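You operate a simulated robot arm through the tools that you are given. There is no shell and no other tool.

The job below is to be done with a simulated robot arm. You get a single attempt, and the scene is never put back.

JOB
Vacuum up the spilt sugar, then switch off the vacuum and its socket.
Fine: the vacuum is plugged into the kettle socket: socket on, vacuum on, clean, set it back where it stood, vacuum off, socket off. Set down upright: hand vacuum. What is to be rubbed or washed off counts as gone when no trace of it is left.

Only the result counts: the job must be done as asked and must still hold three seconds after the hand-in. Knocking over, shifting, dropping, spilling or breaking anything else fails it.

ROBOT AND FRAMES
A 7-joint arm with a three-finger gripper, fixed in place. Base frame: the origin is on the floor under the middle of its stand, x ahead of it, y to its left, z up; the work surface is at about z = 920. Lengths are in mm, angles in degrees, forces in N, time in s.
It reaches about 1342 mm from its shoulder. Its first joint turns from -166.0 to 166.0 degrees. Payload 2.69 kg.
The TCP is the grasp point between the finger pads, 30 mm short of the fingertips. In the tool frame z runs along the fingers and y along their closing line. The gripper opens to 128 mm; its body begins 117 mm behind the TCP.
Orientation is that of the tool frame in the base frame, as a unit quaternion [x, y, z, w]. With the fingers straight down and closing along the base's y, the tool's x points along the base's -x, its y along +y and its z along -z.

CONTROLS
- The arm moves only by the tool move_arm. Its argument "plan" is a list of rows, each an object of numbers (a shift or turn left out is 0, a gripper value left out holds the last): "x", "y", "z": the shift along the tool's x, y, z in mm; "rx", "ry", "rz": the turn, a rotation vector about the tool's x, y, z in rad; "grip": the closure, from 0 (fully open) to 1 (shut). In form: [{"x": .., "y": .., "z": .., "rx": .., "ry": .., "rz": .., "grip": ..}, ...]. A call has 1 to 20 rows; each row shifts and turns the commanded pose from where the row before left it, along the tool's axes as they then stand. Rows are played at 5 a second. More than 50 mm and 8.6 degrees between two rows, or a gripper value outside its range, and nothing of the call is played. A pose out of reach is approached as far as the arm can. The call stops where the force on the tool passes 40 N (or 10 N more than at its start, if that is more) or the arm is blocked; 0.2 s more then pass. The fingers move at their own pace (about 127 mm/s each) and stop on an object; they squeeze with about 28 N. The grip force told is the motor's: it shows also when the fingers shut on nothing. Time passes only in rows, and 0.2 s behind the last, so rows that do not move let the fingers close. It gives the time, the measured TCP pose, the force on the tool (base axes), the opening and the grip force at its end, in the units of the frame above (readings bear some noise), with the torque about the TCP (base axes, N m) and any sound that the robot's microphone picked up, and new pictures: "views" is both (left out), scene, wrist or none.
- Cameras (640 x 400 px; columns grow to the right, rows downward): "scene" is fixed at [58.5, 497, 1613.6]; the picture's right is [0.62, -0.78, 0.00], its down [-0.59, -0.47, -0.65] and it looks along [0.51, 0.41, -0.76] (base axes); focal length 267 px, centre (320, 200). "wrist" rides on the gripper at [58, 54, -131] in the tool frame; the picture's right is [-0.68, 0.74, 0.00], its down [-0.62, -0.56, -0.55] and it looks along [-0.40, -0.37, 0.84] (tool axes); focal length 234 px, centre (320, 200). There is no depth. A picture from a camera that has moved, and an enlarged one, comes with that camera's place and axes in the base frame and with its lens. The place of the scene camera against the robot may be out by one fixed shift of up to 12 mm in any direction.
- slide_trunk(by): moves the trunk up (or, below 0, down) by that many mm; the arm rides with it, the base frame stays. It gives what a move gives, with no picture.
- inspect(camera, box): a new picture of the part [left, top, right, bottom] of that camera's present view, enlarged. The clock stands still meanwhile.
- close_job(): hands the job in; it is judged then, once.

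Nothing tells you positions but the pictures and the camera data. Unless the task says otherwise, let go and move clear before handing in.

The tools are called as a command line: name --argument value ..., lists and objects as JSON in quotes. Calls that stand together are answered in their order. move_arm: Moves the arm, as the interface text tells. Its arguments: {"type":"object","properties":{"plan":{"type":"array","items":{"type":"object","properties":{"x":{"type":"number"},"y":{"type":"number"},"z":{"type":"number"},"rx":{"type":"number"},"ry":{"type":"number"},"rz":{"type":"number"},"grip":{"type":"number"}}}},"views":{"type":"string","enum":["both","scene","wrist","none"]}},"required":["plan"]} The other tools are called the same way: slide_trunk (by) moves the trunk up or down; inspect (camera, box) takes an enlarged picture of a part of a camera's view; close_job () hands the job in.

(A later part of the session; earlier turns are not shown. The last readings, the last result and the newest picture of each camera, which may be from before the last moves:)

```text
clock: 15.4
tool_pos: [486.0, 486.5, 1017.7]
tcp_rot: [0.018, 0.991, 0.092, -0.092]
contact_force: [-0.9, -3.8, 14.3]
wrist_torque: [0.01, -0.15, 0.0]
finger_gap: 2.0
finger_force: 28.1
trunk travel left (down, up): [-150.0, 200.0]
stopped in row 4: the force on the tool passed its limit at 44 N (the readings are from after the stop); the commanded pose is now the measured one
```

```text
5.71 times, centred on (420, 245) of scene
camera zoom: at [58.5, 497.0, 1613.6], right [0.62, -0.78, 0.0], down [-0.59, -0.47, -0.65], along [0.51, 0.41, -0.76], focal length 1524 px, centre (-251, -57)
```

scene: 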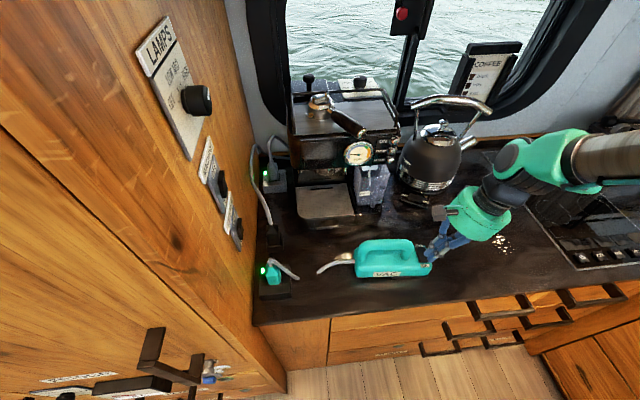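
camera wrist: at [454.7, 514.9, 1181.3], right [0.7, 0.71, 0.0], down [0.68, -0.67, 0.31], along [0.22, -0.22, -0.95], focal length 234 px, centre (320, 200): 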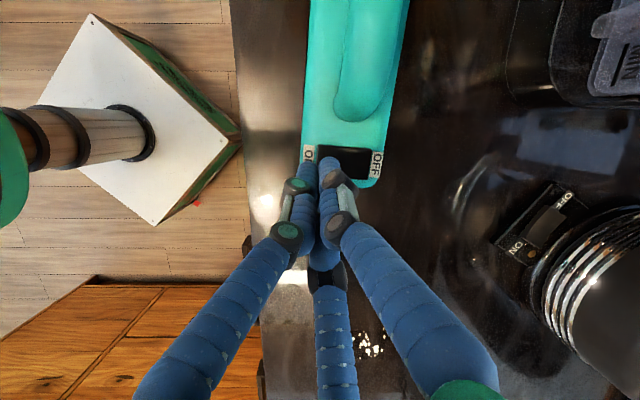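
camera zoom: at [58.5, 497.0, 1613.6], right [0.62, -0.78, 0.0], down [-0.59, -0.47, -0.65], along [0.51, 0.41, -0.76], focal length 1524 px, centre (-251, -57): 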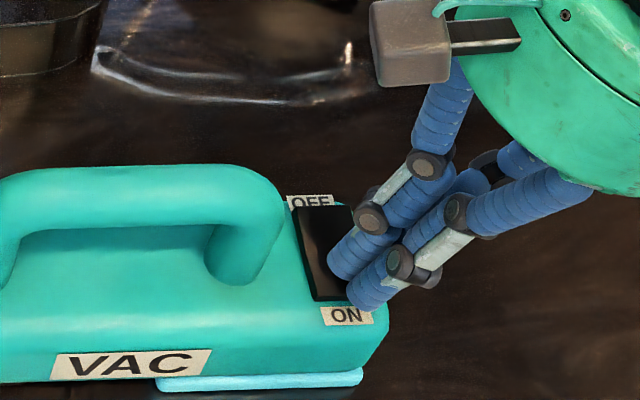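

The foot under the vacuum has lit up light blue, so the vacuum is on. I lift off vertically, check the rocker, then turn the gripper so it closes across the handle.

move_arm --plan '[{"x": 3.8, "y": 3.5, "z": -19.3}, {"x": 8.2, "y": 7.6, "z": -41.8}, {"x": 8.2, "y": 7.6, "z": -41.8}, {"x": 5, "y": 4.5, "z": -25}, {"rx": 0.0893, "ry": -0.0958, "grip": 0}, {"rx": 0.0893, "ry": -0.0958}]' --views "both"

inspect --camera "wrist" --box '[260, 0, 400, 160]'

inspect --camera "scene" --box '[340, 210, 460, 300]'

```text
clock: 16.8
tool_pos: [485.3, 486.5, 1149.5]
tcp_rot: [0.018, 1.0, 0.001, 0.0]
contact_force: [-0.6, -1.1, -0.3]
wrist_torque: [-0.02, 0.01, -0.03]
finger_gap: 128.1
finger_force: 0.0
trunk travel left (down, up): [-150.0, 200.0]
camera wrist: at [429.5, 542.5, 1280.5], right [0.7, 0.71, 0.0], down [0.59, -0.59, 0.55], along [0.39, -0.39, -0.83], focal length 234 px, centre (320, 200)
```

scene: 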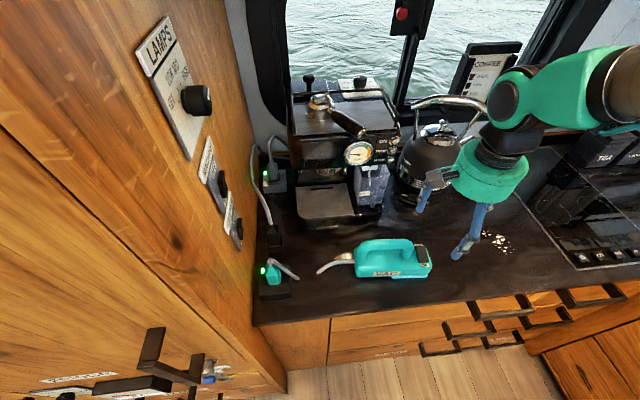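
wrist: 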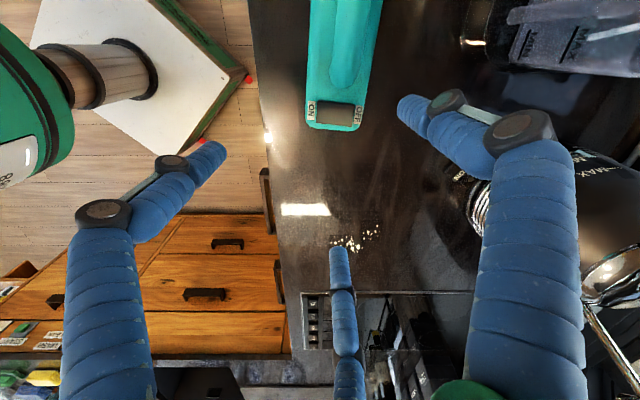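

```text
2.50 times, centred on (330, 80) of wrist
camera zoom: at [429.5, 542.5, 1280.5], right [0.7, 0.71, 0.0], down [0.59, -0.59, 0.55], along [0.39, -0.39, -0.83], focal length 585 px, centre (295, 500)
```

zoom: 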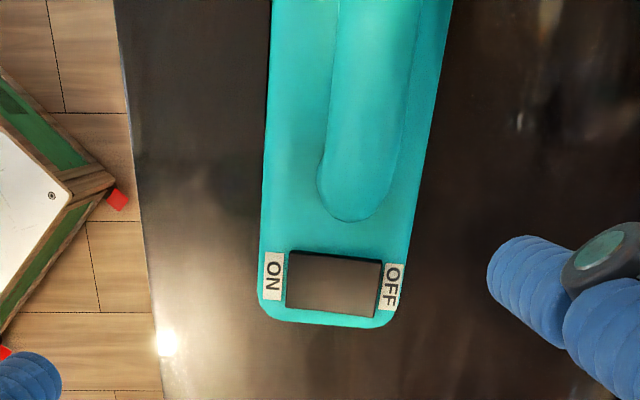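

```text
4.44 times, centred on (400, 255) of scene
camera zoom: at [58.5, 497.0, 1613.6], right [0.62, -0.78, 0.0], down [-0.59, -0.47, -0.65], along [0.51, 0.41, -0.76], focal length 1185 px, centre (-36, -44)
```

zoom: 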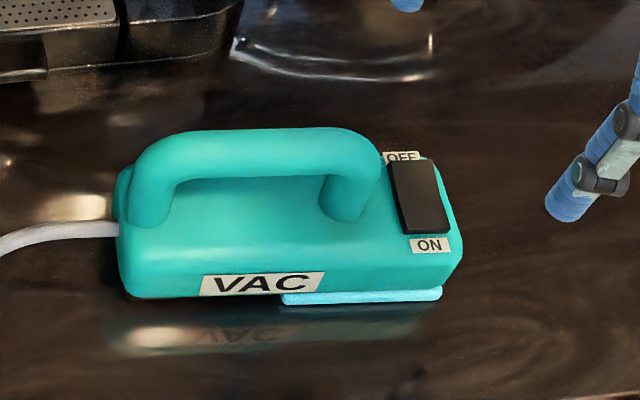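

The vacuum is on with its foot lit, and it has not moved. Now I turn the gripper by 47° so it closes across the handle and move above the handle.

move_arm --plan '[{"rz": 0.1379}, {"rz": 0.1379}, {"rz": 0.1379}, {"rz": 0.1379}, {"rz": 0.1379}, {"rz": 0.1379}, {"x": 36.6, "y": 5.5}, {"x": 36.6, "y": 5.5}, {"x": 36.6, "y": 5.5}]' --views "both"

inspect --camera "wrist" --box '[200, 60, 440, 300]'

```text
clock: 18.8
tool_pos: [425.8, 582.0, 1149.2]
tcp_rot: [0.419, 0.908, 0.001, 0.0]
contact_force: [-0.3, 0.1, 0.3]
wrist_torque: [0.0, 0.01, 0.0]
finger_gap: 128.0
finger_force: 0.0
trunk travel left (down, up): [-150.0, 200.0]
camera wrist: at [428.9, 661.3, 1280.2], right [1.0, -0.04, 0.0], down [-0.03, -0.84, 0.55], along [-0.02, -0.55, -0.84], focal length 234 px, centre (320, 200)
```

scene: 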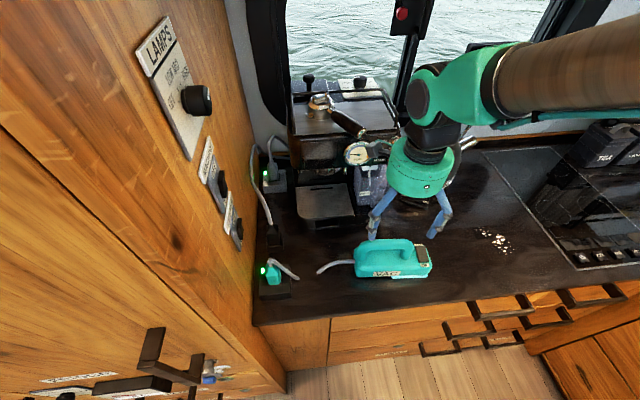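
wrist: 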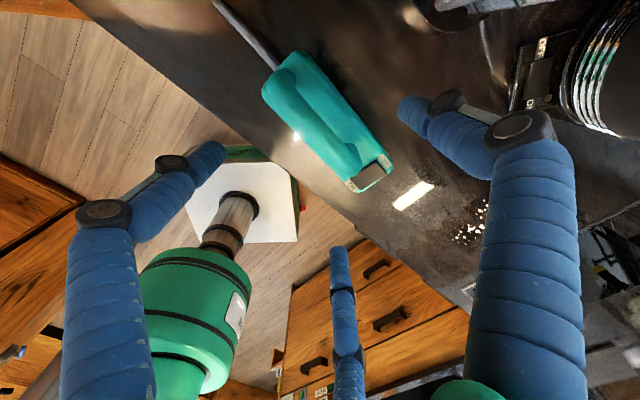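

```text
1.67 times, centred on (320, 180) of wrist
camera zoom: at [428.9, 661.3, 1280.2], right [1.0, -0.04, 0.0], down [-0.03, -0.84, 0.55], along [-0.02, -0.55, -0.84], focal length 390 px, centre (320, 233)
```

zoom: 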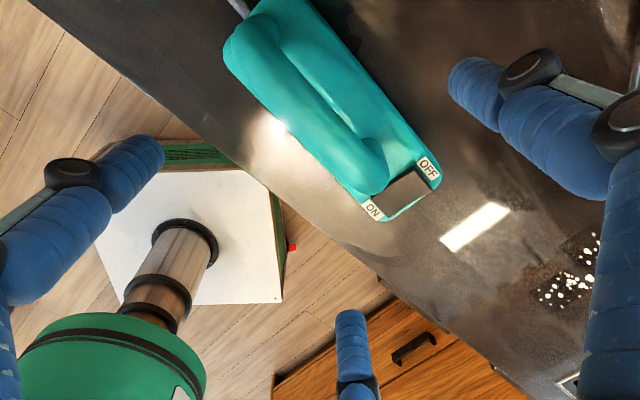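

The gripper is above the handle; I check its centring with an enlarged view after descending part-way.

move_arm --plan '[{"z": 30, "y": 1.5}, {"z": 20}]' --views "both"

inspect --camera "wrist" --box '[240, 40, 400, 200]'

inspect --camera "scene" --box '[330, 180, 470, 300]'

```text
clock: 19.4
tool_pos: [426.9, 583.0, 1096.4]
tcp_rot: [0.419, 0.908, 0.001, 0.0]
contact_force: [0.8, 0.2, -0.5]
wrist_torque: [-0.01, 0.05, 0.01]
finger_gap: 127.9
finger_force: 0.0
trunk travel left (down, up): [-150.0, 200.0]
camera wrist: at [431.4, 662.4, 1228.4], right [1.0, -0.04, 0.0], down [-0.03, -0.84, 0.55], along [-0.02, -0.55, -0.84], focal length 234 px, centre (320, 200)
```

scene: 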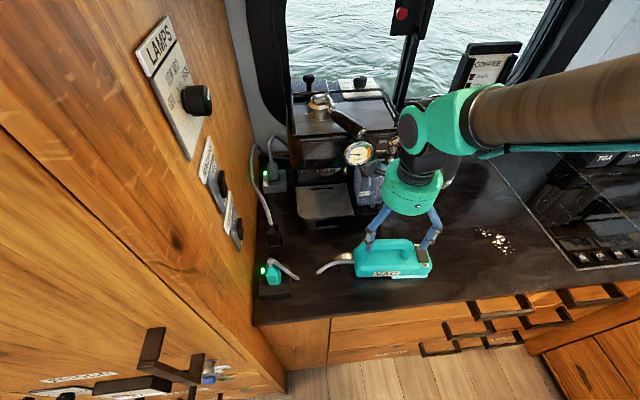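
wrist: 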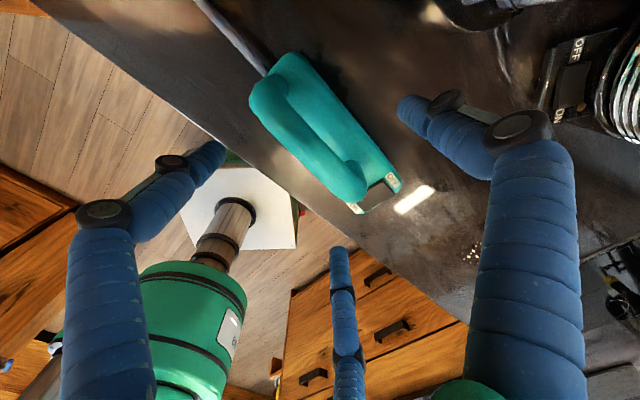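

```text
2.50 times, centred on (320, 120) of wrist
camera zoom: at [431.4, 662.4, 1228.4], right [1.0, -0.04, 0.0], down [-0.03, -0.84, 0.55], along [-0.02, -0.55, -0.84], focal length 585 px, centre (320, 400)
```

zoom: 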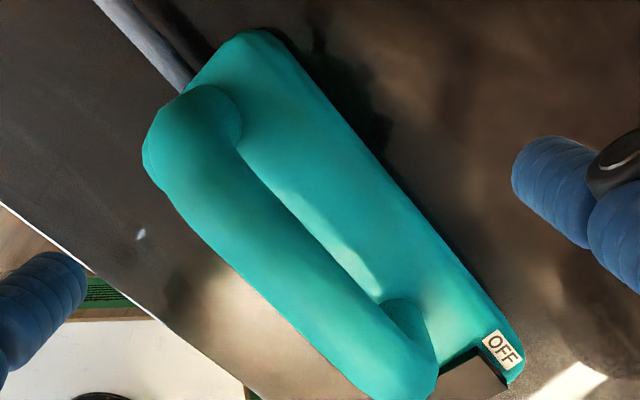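

```text
3.33 times, centred on (400, 240) of scene
camera zoom: at [58.5, 497.0, 1613.6], right [0.62, -0.78, 0.0], down [-0.59, -0.47, -0.65], along [0.51, 0.41, -0.76], focal length 889 px, centre (53, 67)
```

zoom: 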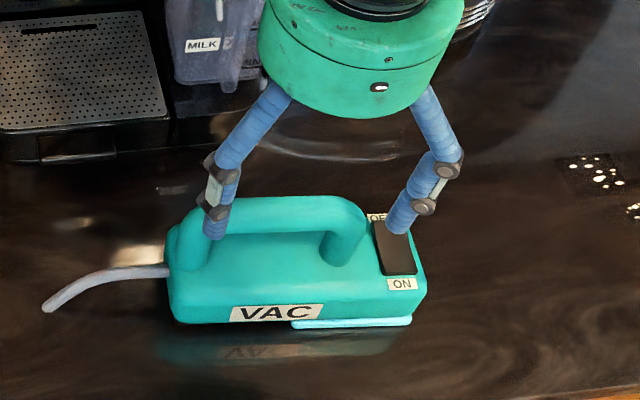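

inspect --camera "wrist" --box '[270, 90, 370, 190]'

inspect --camera "wrist" --box '[230, 40, 330, 140]'

```text
4.00 times, centred on (320, 140) of wrist
camera zoom: at [431.4, 662.4, 1228.4], right [1.0, -0.04, 0.0], down [-0.03, -0.84, 0.55], along [-0.02, -0.55, -0.84], focal length 937 px, centre (320, 440)
```

zoom: 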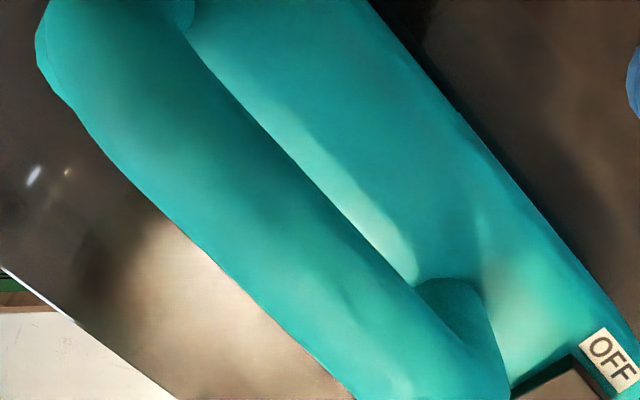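

```text
4.00 times, centred on (280, 90) of wrist
camera zoom: at [431.4, 662.4, 1228.4], right [1.0, -0.04, 0.0], down [-0.03, -0.84, 0.55], along [-0.02, -0.55, -0.84], focal length 937 px, centre (480, 640)
```

zoom: 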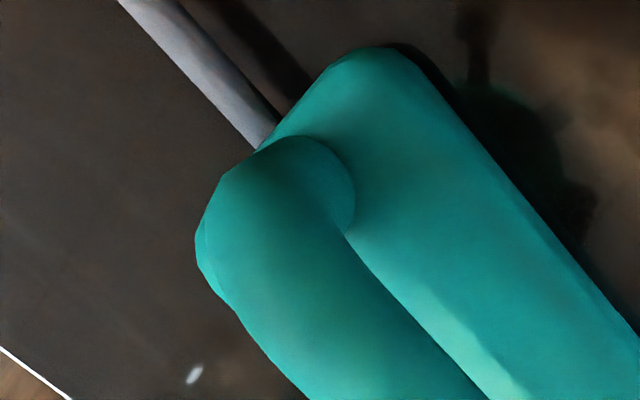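

The handle bar is centred within about 1–2 mm of the tool axis, with its centre near z≈1040. I descend so that the finger pads sit at the bar, tips well above the body.

move_arm --plan '[{"z": 30}, {"z": 20}, {"z": 10}]' --views "both"

inspect --camera "scene" --box '[330, 180, 470, 300]'

inspect --camera "wrist" --box '[180, 0, 420, 240]'

```text
clock: 20.2
tool_pos: [427.1, 582.8, 1038.7]
tcp_rot: [0.418, 0.908, 0.001, 0.0]
contact_force: [-0.4, -0.1, -0.7]
wrist_torque: [-0.04, 0.0, 0.0]
finger_gap: 127.8
finger_force: 0.1
trunk travel left (down, up): [-150.0, 200.0]
camera wrist: at [431.9, 662.0, 1169.4], right [1.0, -0.04, 0.0], down [-0.03, -0.84, 0.55], along [-0.02, -0.55, -0.84], focal length 234 px, centre (320, 200)
```

scene: 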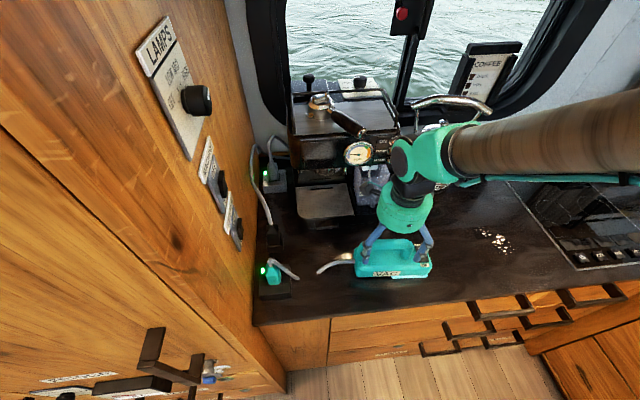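
wrist: 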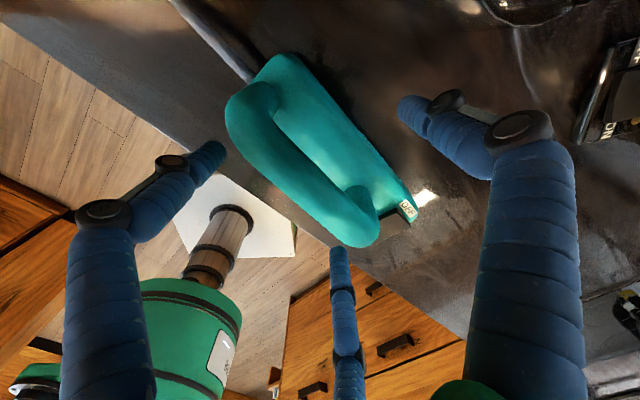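

```text
3.33 times, centred on (400, 240) of scene
camera zoom: at [58.5, 497.0, 1613.6], right [0.62, -0.78, 0.0], down [-0.59, -0.47, -0.65], along [0.51, 0.41, -0.76], focal length 889 px, centre (53, 67)
```

zoom: 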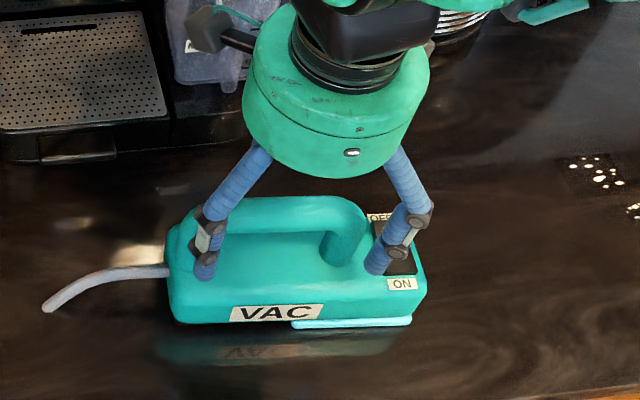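

```text
1.67 times, centred on (300, 120) of wrist
camera zoom: at [431.9, 662.0, 1169.4], right [1.0, -0.04, 0.0], down [-0.03, -0.84, 0.55], along [-0.02, -0.55, -0.84], focal length 390 px, centre (353, 333)
```

zoom: 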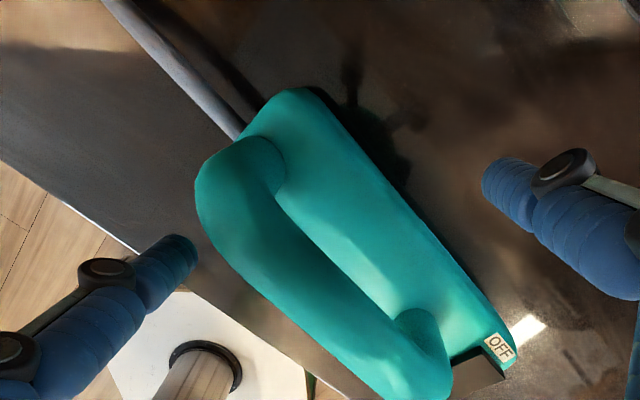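

The bar sits at the TCP. I close partly first to check the centring, before squeezing.

move_arm --plan '[{"grip": 0.68}, {"grip": 0.68}, {"grip": 0.68}]' --views "wrist"

inspect --camera "wrist" --box '[220, 60, 420, 260]'

inspect --camera "scene" --box '[330, 180, 470, 300]'

```text
clock: 21.0
tool_pos: [427.2, 582.2, 1038.4]
tcp_rot: [0.418, 0.908, 0.001, 0.001]
contact_force: [-0.5, -0.8, -0.1]
wrist_torque: [0.05, 0.01, -0.01]
finger_gap: 41.6
finger_force: 0.5
trunk travel left (down, up): [-150.0, 200.0]
camera wrist: at [431.7, 661.8, 1169.5], right [1.0, -0.04, 0.0], down [-0.03, -0.84, 0.55], along [-0.02, -0.55, -0.84], focal length 234 px, centre (320, 200)
```

wrist: 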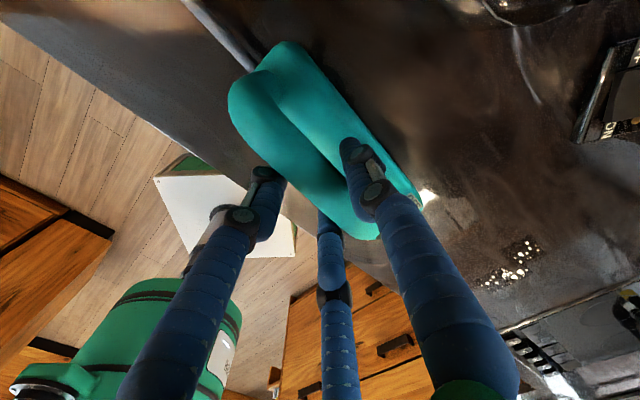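

```text
2.00 times, centred on (320, 160) of wrist
camera zoom: at [431.7, 661.8, 1169.5], right [1.0, -0.04, 0.0], down [-0.03, -0.84, 0.55], along [-0.02, -0.55, -0.84], focal length 468 px, centre (320, 280)
```

zoom: 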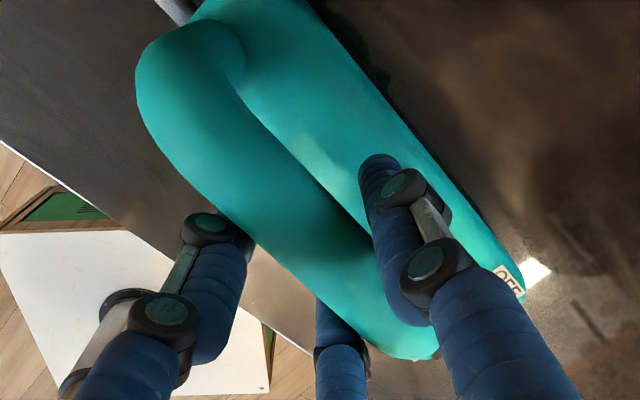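

```text
3.33 times, centred on (400, 240) of scene
camera zoom: at [58.5, 497.0, 1613.6], right [0.62, -0.78, 0.0], down [-0.59, -0.47, -0.65], along [0.51, 0.41, -0.76], focal length 889 px, centre (53, 67)
```

zoom: 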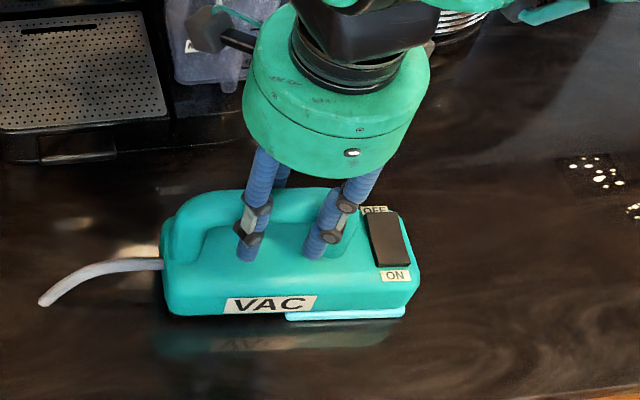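

The front fingers have nudged the vacuum a few millimetres; I will correct that when setting it back (comparing with the original picture). Now I close fully and check.

move_arm --plan '[{"grip": 0.8}, {"grip": 0.9}, {"grip": 1}, {"grip": 1}, {"grip": 1}]' --views "both"

inspect --camera "wrist" --box '[220, 60, 420, 260]'

inspect --camera "scene" --box '[330, 180, 470, 300]'

inspect --camera "scene" --box '[340, 230, 440, 290]'

```text
clock: 22.2
tool_pos: [427.0, 582.3, 1038.7]
tcp_rot: [0.419, 0.908, 0.001, 0.001]
contact_force: [-0.6, -0.6, 0.5]
wrist_torque: [-0.02, 0.01, -0.07]
finger_gap: 37.3
finger_force: 28.3
trunk travel left (down, up): [-150.0, 200.0]
camera wrist: at [431.8, 661.8, 1169.6], right [1.0, -0.04, 0.0], down [-0.03, -0.84, 0.55], along [-0.02, -0.55, -0.84], focal length 234 px, centre (320, 200)
```

scene: 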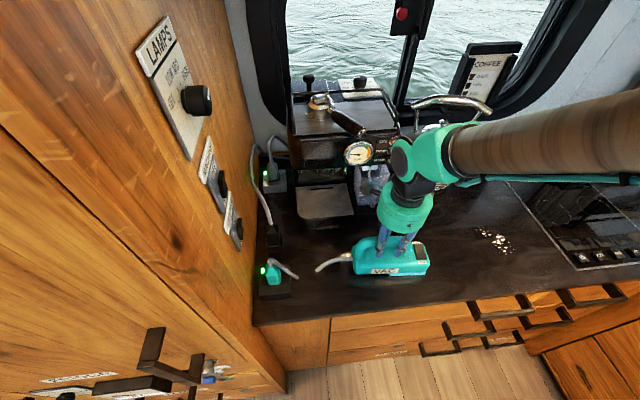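
wrist: 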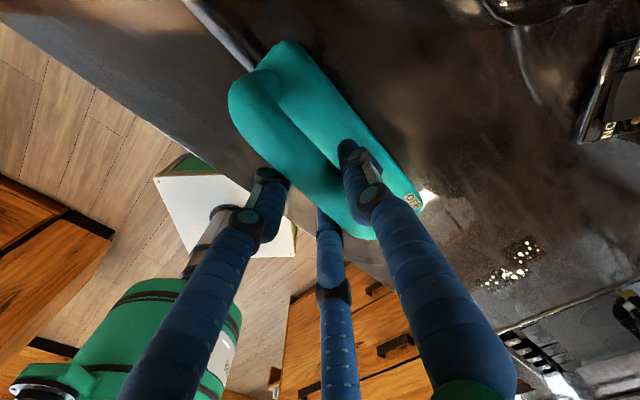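

```text
2.00 times, centred on (320, 160) of wrist
camera zoom: at [431.8, 661.8, 1169.6], right [1.0, -0.04, 0.0], down [-0.03, -0.84, 0.55], along [-0.02, -0.55, -0.84], focal length 468 px, centre (320, 280)
```

zoom: 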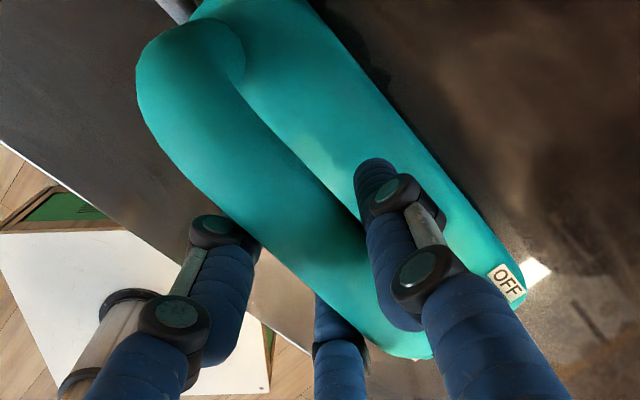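

```text
3.33 times, centred on (400, 240) of scene
camera zoom: at [58.5, 497.0, 1613.6], right [0.62, -0.78, 0.0], down [-0.59, -0.47, -0.65], along [0.51, 0.41, -0.76], focal length 889 px, centre (53, 67)
```

zoom: 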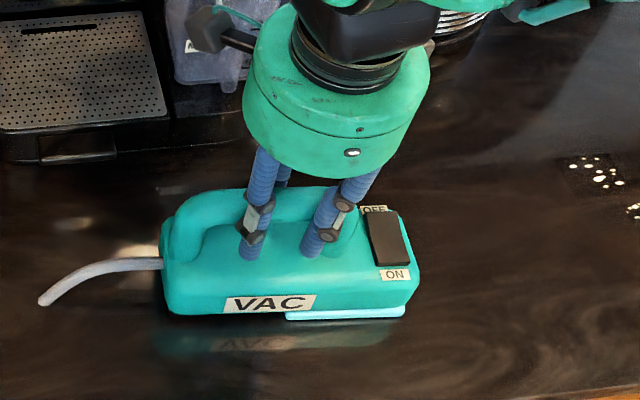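

```text
6.40 times, centred on (390, 260) of scene
camera zoom: at [58.5, 497.0, 1613.6], right [0.62, -0.78, 0.0], down [-0.59, -0.47, -0.65], along [0.51, 0.41, -0.76], focal length 1707 px, centre (-128, -184)
```

zoom: 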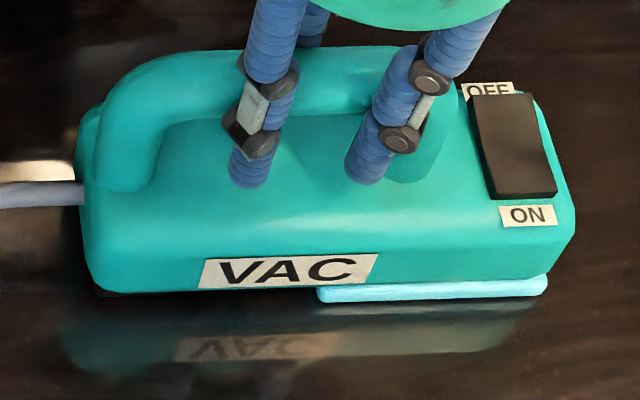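

The vacuum is gripped by its handle (gap 37 mm, 28 N), and I noted that it was nudged about (+4, +8) mm from its original spot. I lift it a little and check its weight and attitude.

move_arm --plan '[{"z": -4}, {"z": -6}, {"z": -10}, {"z": 0}]' --views "both"

inspect --camera "scene" --box '[330, 200, 450, 290]'

```text
clock: 23.2
tool_pos: [427.1, 581.9, 1058.7]
tcp_rot: [0.418, 0.908, 0.001, 0.001]
contact_force: [-0.1, 2.0, 1.8]
wrist_torque: [-0.05, 0.08, 0.15]
finger_gap: 38.2
finger_force: 28.6
trunk travel left (down, up): [-150.0, 200.0]
camera wrist: at [431.4, 661.1, 1190.2], right [1.0, -0.04, 0.0], down [-0.03, -0.84, 0.55], along [-0.02, -0.55, -0.84], focal length 234 px, centre (320, 200)
```

scene: 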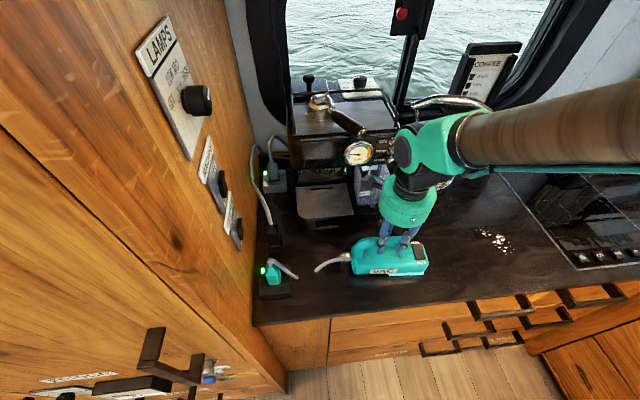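
wrist: 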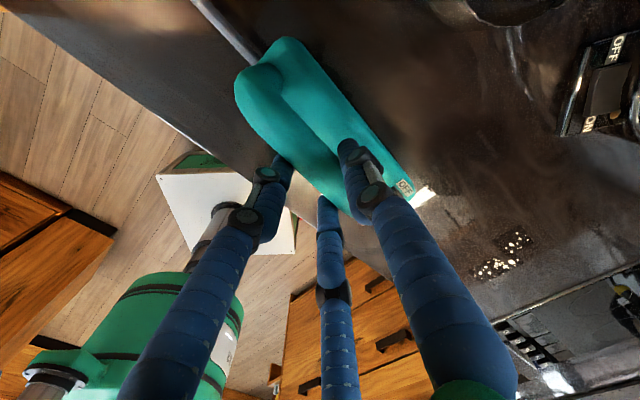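

```text
4.44 times, centred on (390, 245) of scene
camera zoom: at [58.5, 497.0, 1613.6], right [0.62, -0.78, 0.0], down [-0.59, -0.47, -0.65], along [0.51, 0.41, -0.76], focal length 1185 px, centre (9, 0)
```

zoom: 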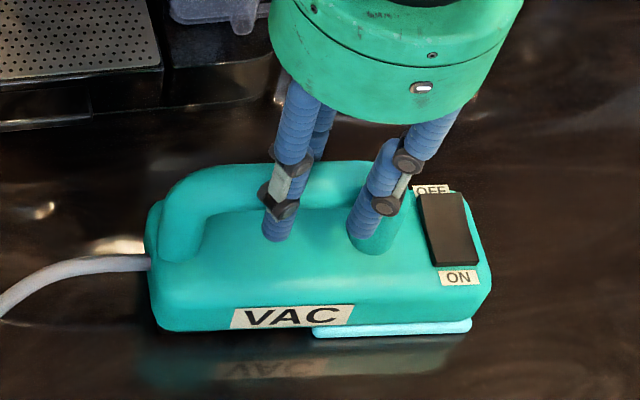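

The vacuum did not come up: the fingers slid along the handle and it still stands on the counter. I look closely at how the fingers hold the bar.

inspect --camera "scene" --box '[365, 205, 425, 265]'

inspect --camera "wrist" --box '[240, 120, 400, 240]'

```text
6.67 times, centred on (395, 235) of scene
camera zoom: at [58.5, 497.0, 1613.6], right [0.62, -0.78, 0.0], down [-0.59, -0.47, -0.65], along [0.51, 0.41, -0.76], focal length 1778 px, centre (-180, -33)
```

zoom: 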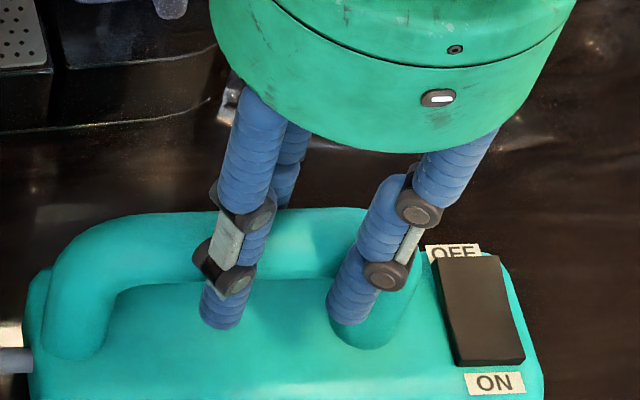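

```text
3.33 times, centred on (320, 180) of wrist
camera zoom: at [431.4, 661.1, 1190.2], right [1.0, -0.04, 0.0], down [-0.03, -0.84, 0.55], along [-0.02, -0.55, -0.84], focal length 781 px, centre (320, 267)
```

zoom: 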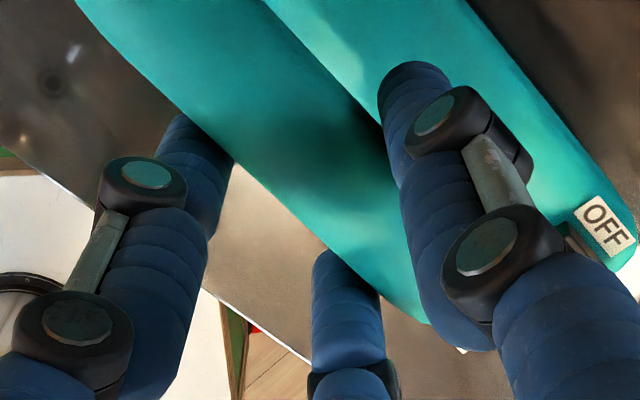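

move_arm --plan '[{"z": 10, "grip": 0.6}, {"z": 10}, {"z": 4}, {"z": 0, "grip": 1}, {"grip": 1}, {"grip": 1}]' --views "none"

inspect --camera "scene" --box '[345, 215, 445, 285]'

```text
clock: 24.6
tool_pos: [428.2, 581.2, 1034.8]
tcp_rot: [0.419, 0.908, 0.001, 0.0]
contact_force: [0.0, 0.9, 1.5]
wrist_torque: [-0.09, 0.2, 0.12]
finger_gap: 37.2
finger_force: 27.3
trunk travel left (down, up): [-150.0, 200.0]
```

```text
5.71 times, centred on (395, 250) of scene
camera zoom: at [58.5, 497.0, 1613.6], right [0.62, -0.78, 0.0], down [-0.59, -0.47, -0.65], along [0.51, 0.41, -0.76], focal length 1524 px, centre (-109, -86)
```

zoom: 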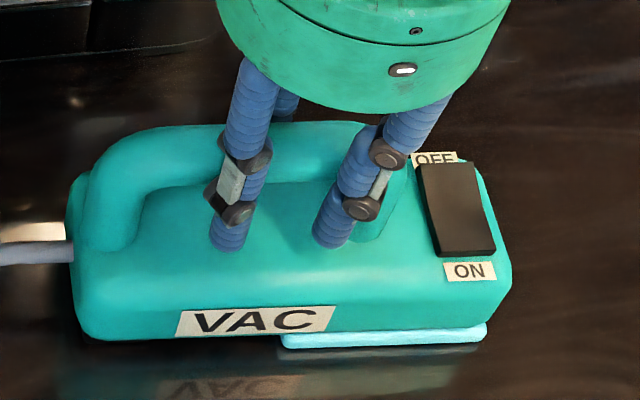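

Gripped again with the bar deeper between the pads. I lift in small steps and read the forces.

move_arm --plan '[{"z": -1.5}, {"z": -1.5}]' --views "none"

move_arm --plan '[{"z": -1.5}, {"z": -1.5}]' --views "none"

inspect --camera "scene" --box '[345, 215, 445, 285]'

```text
clock: 25.2
tool_pos: [428.2, 581.5, 1036.9]
tcp_rot: [0.419, 0.908, 0.0, -0.001]
contact_force: [-0.7, -0.4, -5.0]
wrist_torque: [0.04, 0.11, 0.0]
finger_gap: 37.7
finger_force: 27.9
trunk travel left (down, up): [-150.0, 200.0]
```

```text
clock: 25.8
tool_pos: [427.5, 581.3, 1039.0]
tcp_rot: [0.419, 0.908, 0.0, -0.001]
contact_force: [-0.3, 0.1, -5.5]
wrist_torque: [0.0, 0.09, -0.01]
finger_gap: 37.6
finger_force: 28.0
trunk travel left (down, up): [-150.0, 200.0]
```

```text
5.71 times, centred on (395, 250) of scene
camera zoom: at [58.5, 497.0, 1613.6], right [0.62, -0.78, 0.0], down [-0.59, -0.47, -0.65], along [0.51, 0.41, -0.76], focal length 1524 px, centre (-109, -86)
```

zoom: 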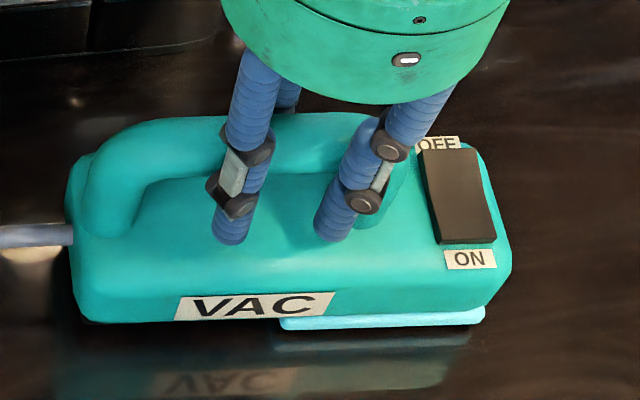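

It now comes up (about 5.5 N of weight, hanging level). I check that it holds without creeping before moving.

move_arm --plan '[{"z": 0}, {"z": 0}, {"z": 0}, {"z": 0}, {"z": 0}, {"z": 0}]' --views "none"

inspect --camera "scene" --box '[345, 215, 445, 285]'

```text
clock: 27.2
tool_pos: [427.6, 582.6, 1039.6]
tcp_rot: [0.419, 0.908, 0.0, 0.0]
contact_force: [0.6, 0.5, -5.9]
wrist_torque: [0.03, 0.1, 0.01]
finger_gap: 37.9
finger_force: 28.2
trunk travel left (down, up): [-150.0, 200.0]
```

```text
5.71 times, centred on (395, 250) of scene
camera zoom: at [58.5, 497.0, 1613.6], right [0.62, -0.78, 0.0], down [-0.59, -0.47, -0.65], along [0.51, 0.41, -0.76], focal length 1524 px, centre (-109, -86)
```

zoom: 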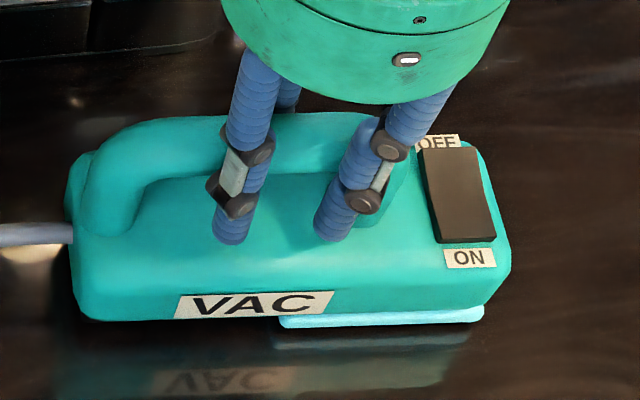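

The grip is stable with the vacuum hanging level about 4 mm above the counter. I carry it slowly towards the sugar, a little higher for the transit.

move_arm --plan '[{"z": -2}, {"z": -2}, {"x": -8, "y": 1.8}, {"x": -14, "y": 3.1}, {"x": -16.4, "y": 3.63}, {"x": -16.4, "y": 3.63}, {"x": -16.4, "y": 3.63}, {"x": -16.4, "y": 3.63}, {"x": -16.4, "y": 3.63}, {"x": -16.4, "y": 3.63}, {"x": -16.4, "y": 3.63}, {"x": -16.4, "y": 3.63}, {"x": -16.4, "y": 3.63}, {"x": -16.4, "y": 3.63}, {"x": -10, "y": 2.2}, {"z": 0}]' --views "both"

inspect --camera "scene" --box '[420, 180, 560, 280]'

```text
clock: 30.6
tool_pos: [589.1, 459.7, 1044.4]
tcp_rot: [0.418, 0.908, 0.001, 0.001]
contact_force: [0.6, -0.6, -5.1]
wrist_torque: [0.02, 0.12, 0.0]
finger_gap: 37.4
finger_force: 27.4
trunk travel left (down, up): [-150.0, 200.0]
camera wrist: at [592.6, 540.4, 1176.1], right [1.0, -0.04, 0.0], down [-0.03, -0.84, 0.55], along [-0.02, -0.55, -0.84], focal length 234 px, centre (320, 200)
```

scene: 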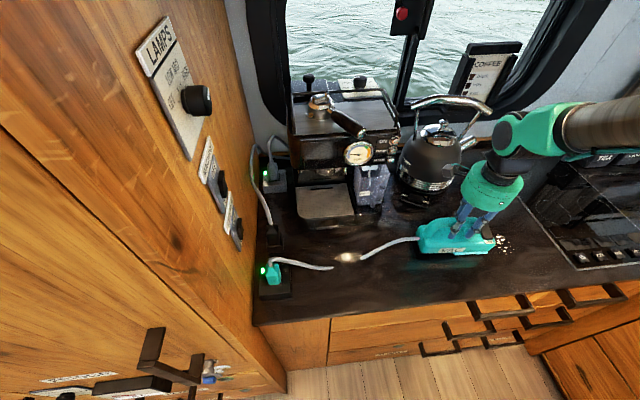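
wrist: 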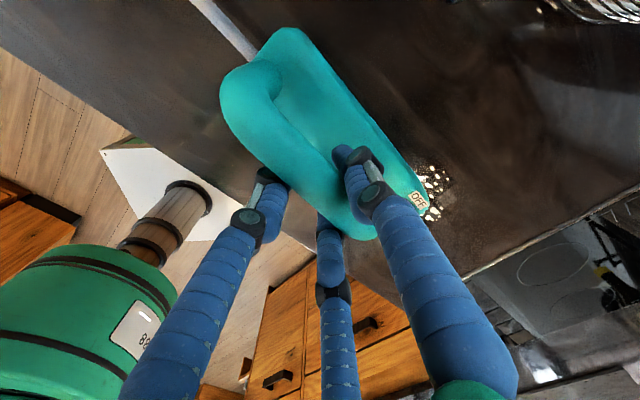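

```text
4.00 times, centred on (490, 230) of scene
camera zoom: at [58.5, 497.0, 1613.6], right [0.62, -0.78, 0.0], down [-0.59, -0.47, -0.65], along [0.51, 0.41, -0.76], focal length 1067 px, centre (-360, 80)
```

zoom: 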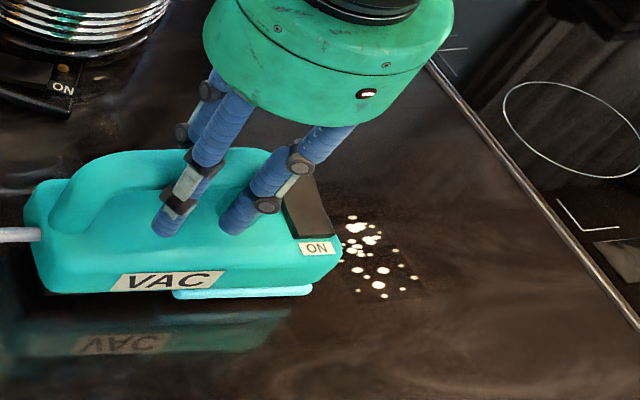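

The nozzle is just before the sugar. I lower to about 1 mm above the counter and make a first forward pass.

move_arm --plan '[{"z": 3}, {"z": 3}, {"z": 2.5}, {"x": -10, "y": 0.8}, {"x": -12, "y": 0.95}, {"x": -12, "y": 0.95}, {"x": -12, "y": 0.95}, {"x": -12, "y": 0.95}, {"x": -12, "y": 0.95}, {"x": -12, "y": 0.95}, {"x": -12, "y": 0.95}, {"x": -12, "y": 0.95}, {"z": 0}]' --views "both"

inspect --camera "scene" --box '[440, 170, 580, 270]'

```text
clock: 33.4
tool_pos: [661.9, 384.7, 1035.7]
tcp_rot: [0.418, 0.908, -0.001, 0.0]
contact_force: [-0.3, -0.3, -5.4]
wrist_torque: [0.02, 0.11, 0.02]
finger_gap: 37.4
finger_force: 28.0
trunk travel left (down, up): [-150.0, 200.0]
camera wrist: at [666.2, 464.9, 1167.2], right [1.0, -0.04, 0.0], down [-0.03, -0.84, 0.55], along [-0.02, -0.55, -0.84], focal length 234 px, centre (320, 200)
```

scene: 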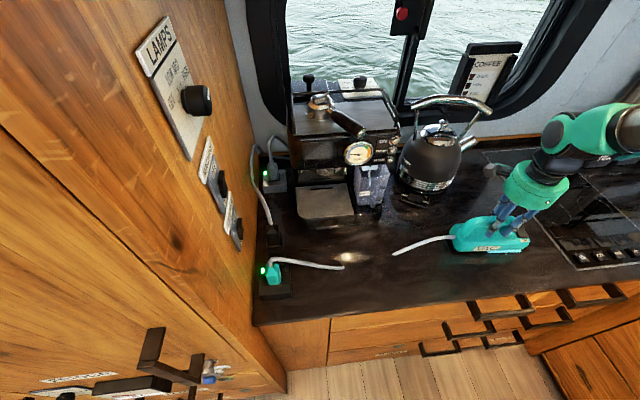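
wrist: 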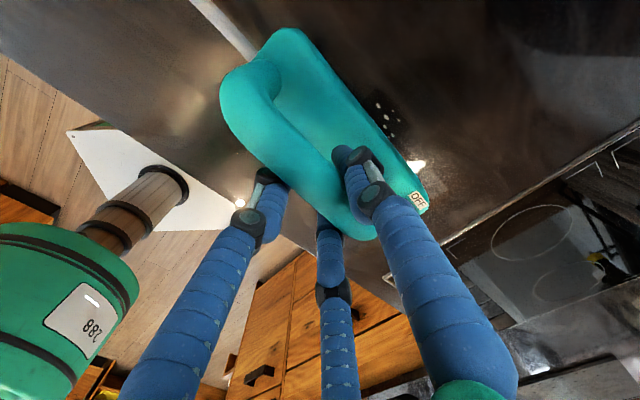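

```text
4.00 times, centred on (510, 220) of scene
camera zoom: at [58.5, 497.0, 1613.6], right [0.62, -0.78, 0.0], down [-0.59, -0.47, -0.65], along [0.51, 0.41, -0.76], focal length 1067 px, centre (-440, 120)
```

zoom: 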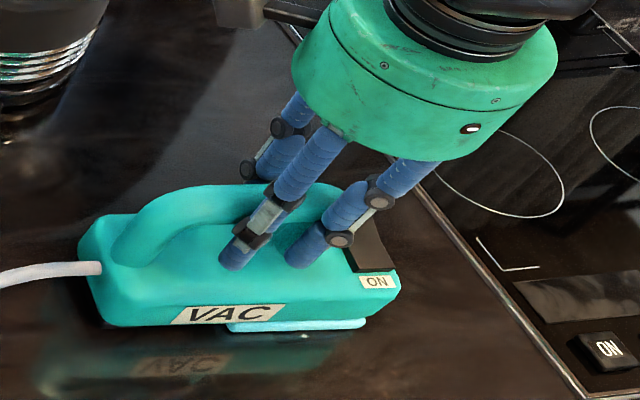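

The first pass has taken up the sugar ahead; a few specks of the rear patch still show behind the vacuum. I continue with further passes at this height.

move_arm --plan '[{"x": -12}, {"x": -12}, {"x": -11}, {"y": -12}, {"y": -13}, {"x": 12}, {"x": 12}, {"x": 12}, {"x": 12}, {"x": 12}, {"x": 12}, {"y": 12}, {"y": 12}, {"y": 11}, {"x": -12}, {"x": -12}, {"x": -12}, {"x": -12}, {"x": -12}, {"x": -12}]' --views "wrist"

move_arm --plan '[{"y": 10}, {"y": 10}, {"y": 10}, {"x": 12}, {"x": 12}, {"x": 12}, {"x": 12}, {"x": 12}, {"x": 12}, {"x": 12}, {"x": 12}, {"y": 9}, {"x": -12}, {"x": -12}, {"x": -12}, {"x": -12}, {"x": -12}, {"x": 0}]' --views "both"

inspect --camera "scene" --box '[440, 170, 580, 270]'

```text
clock: 37.6
tool_pos: [693.0, 364.3, 1035.9]
tcp_rot: [0.419, 0.908, 0.0, 0.0]
contact_force: [-0.1, -0.3, -4.7]
wrist_torque: [0.05, 0.03, 0.01]
finger_gap: 36.4
finger_force: 27.5
trunk travel left (down, up): [-150.0, 200.0]
camera wrist: at [697.0, 443.7, 1167.3], right [1.0, -0.04, 0.0], down [-0.03, -0.84, 0.55], along [-0.02, -0.55, -0.84], focal length 234 px, centre (320, 200)
```

wrist: 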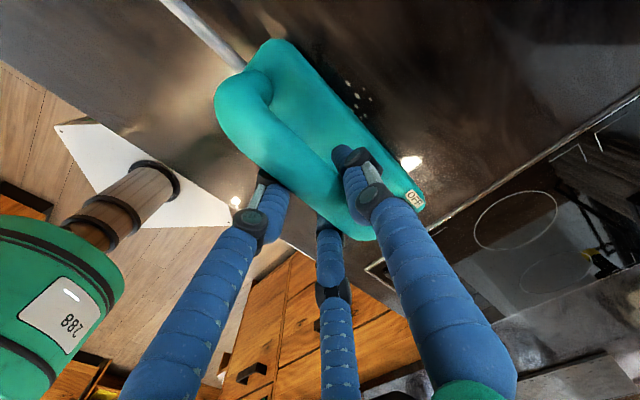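

```text
clock: 41.4
tool_pos: [698.0, 419.0, 1036.0]
tcp_rot: [0.419, 0.908, -0.001, 0.0]
contact_force: [0.3, -0.4, -5.5]
wrist_torque: [0.07, 0.05, 0.01]
finger_gap: 36.3
finger_force: 27.7
trunk travel left (down, up): [-150.0, 200.0]
camera wrist: at [703.0, 498.3, 1167.6], right [1.0, -0.04, 0.0], down [-0.03, -0.84, 0.55], along [-0.02, -0.55, -0.84], focal length 234 px, centre (320, 200)
```

scene: 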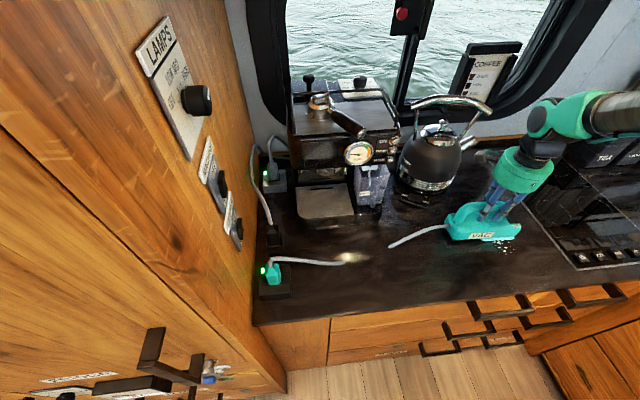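
wrist: 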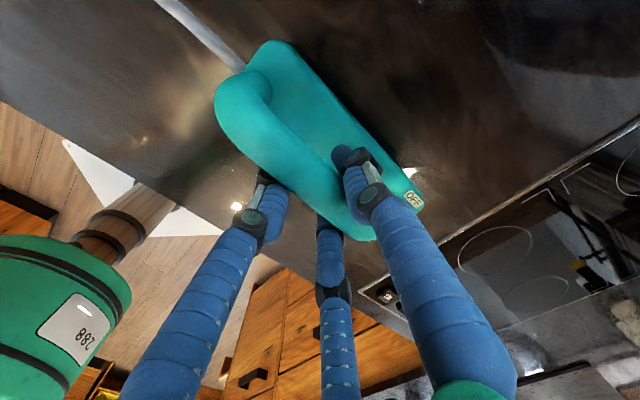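

```text
4.00 times, centred on (510, 220) of scene
camera zoom: at [58.5, 497.0, 1613.6], right [0.62, -0.78, 0.0], down [-0.59, -0.47, -0.65], along [0.51, 0.41, -0.76], focal length 1067 px, centre (-440, 120)
```

zoom: 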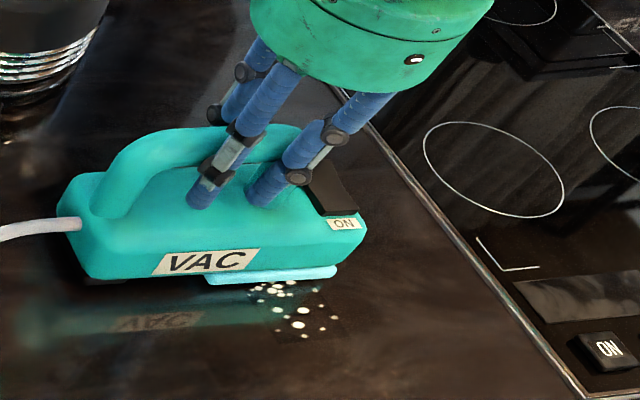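

Some sugar of the front patch is still there. I enlarge it to see what the passes have removed.

inspect --camera "scene" --box '[470, 215, 530, 265]'

inspect --camera "scene" --box '[440, 200, 530, 260]'

```text
8.00 times, centred on (500, 240) of scene
camera zoom: at [58.5, 497.0, 1613.6], right [0.62, -0.78, 0.0], down [-0.59, -0.47, -0.65], along [0.51, 0.41, -0.76], focal length 2133 px, centre (-1120, -120)
```

zoom: 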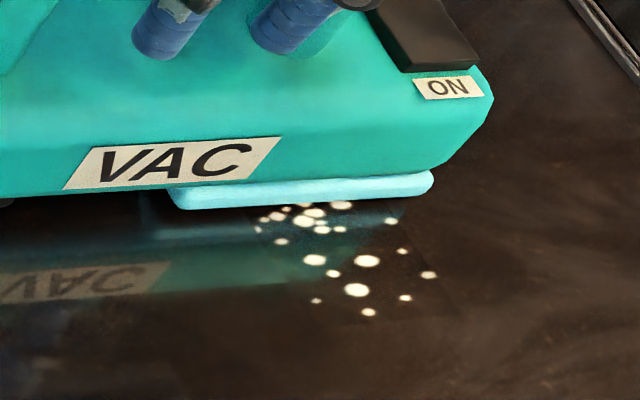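

```text
6.67 times, centred on (485, 230) of scene
camera zoom: at [58.5, 497.0, 1613.6], right [0.62, -0.78, 0.0], down [-0.59, -0.47, -0.65], along [0.51, 0.41, -0.76], focal length 1778 px, centre (-780, 0)
```

zoom: 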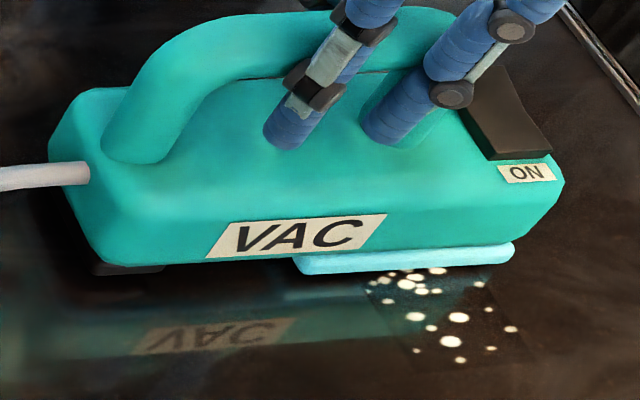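

All the dots of the front patch are still there, so the nozzle must have been too high to suck. I lower until the counter carries the vacuum's weight.

move_arm --plan '[{"z": 1}, {"z": 0}]' --views "none"

move_arm --plan '[{"z": 1}, {"z": 0}]' --views "none"

move_arm --plan '[{"z": 1}, {"z": 0}]' --views "none"

```text
clock: 42.0
tool_pos: [697.9, 419.6, 1035.5]
tcp_rot: [0.419, 0.908, -0.001, 0.0]
contact_force: [-0.7, 0.2, -4.9]
wrist_torque: [0.06, 0.06, 0.01]
finger_gap: 36.1
finger_force: 27.8
trunk travel left (down, up): [-150.0, 200.0]
```

```text
clock: 42.6
tool_pos: [698.5, 419.2, 1034.9]
tcp_rot: [0.419, 0.908, 0.001, 0.001]
contact_force: [-1.0, -0.4, -1.6]
wrist_torque: [-0.29, -0.29, -0.07]
finger_gap: 36.2
finger_force: 27.7
trunk travel left (down, up): [-150.0, 200.0]
```

```text
clock: 43.2
tool_pos: [697.6, 417.9, 1033.4]
tcp_rot: [0.42, 0.908, 0.0, 0.0]
contact_force: [-4.5, 0.4, 4.3]
wrist_torque: [-0.46, -0.55, -0.13]
finger_gap: 36.5
finger_force: 28.2
trunk travel left (down, up): [-150.0, 200.0]
```

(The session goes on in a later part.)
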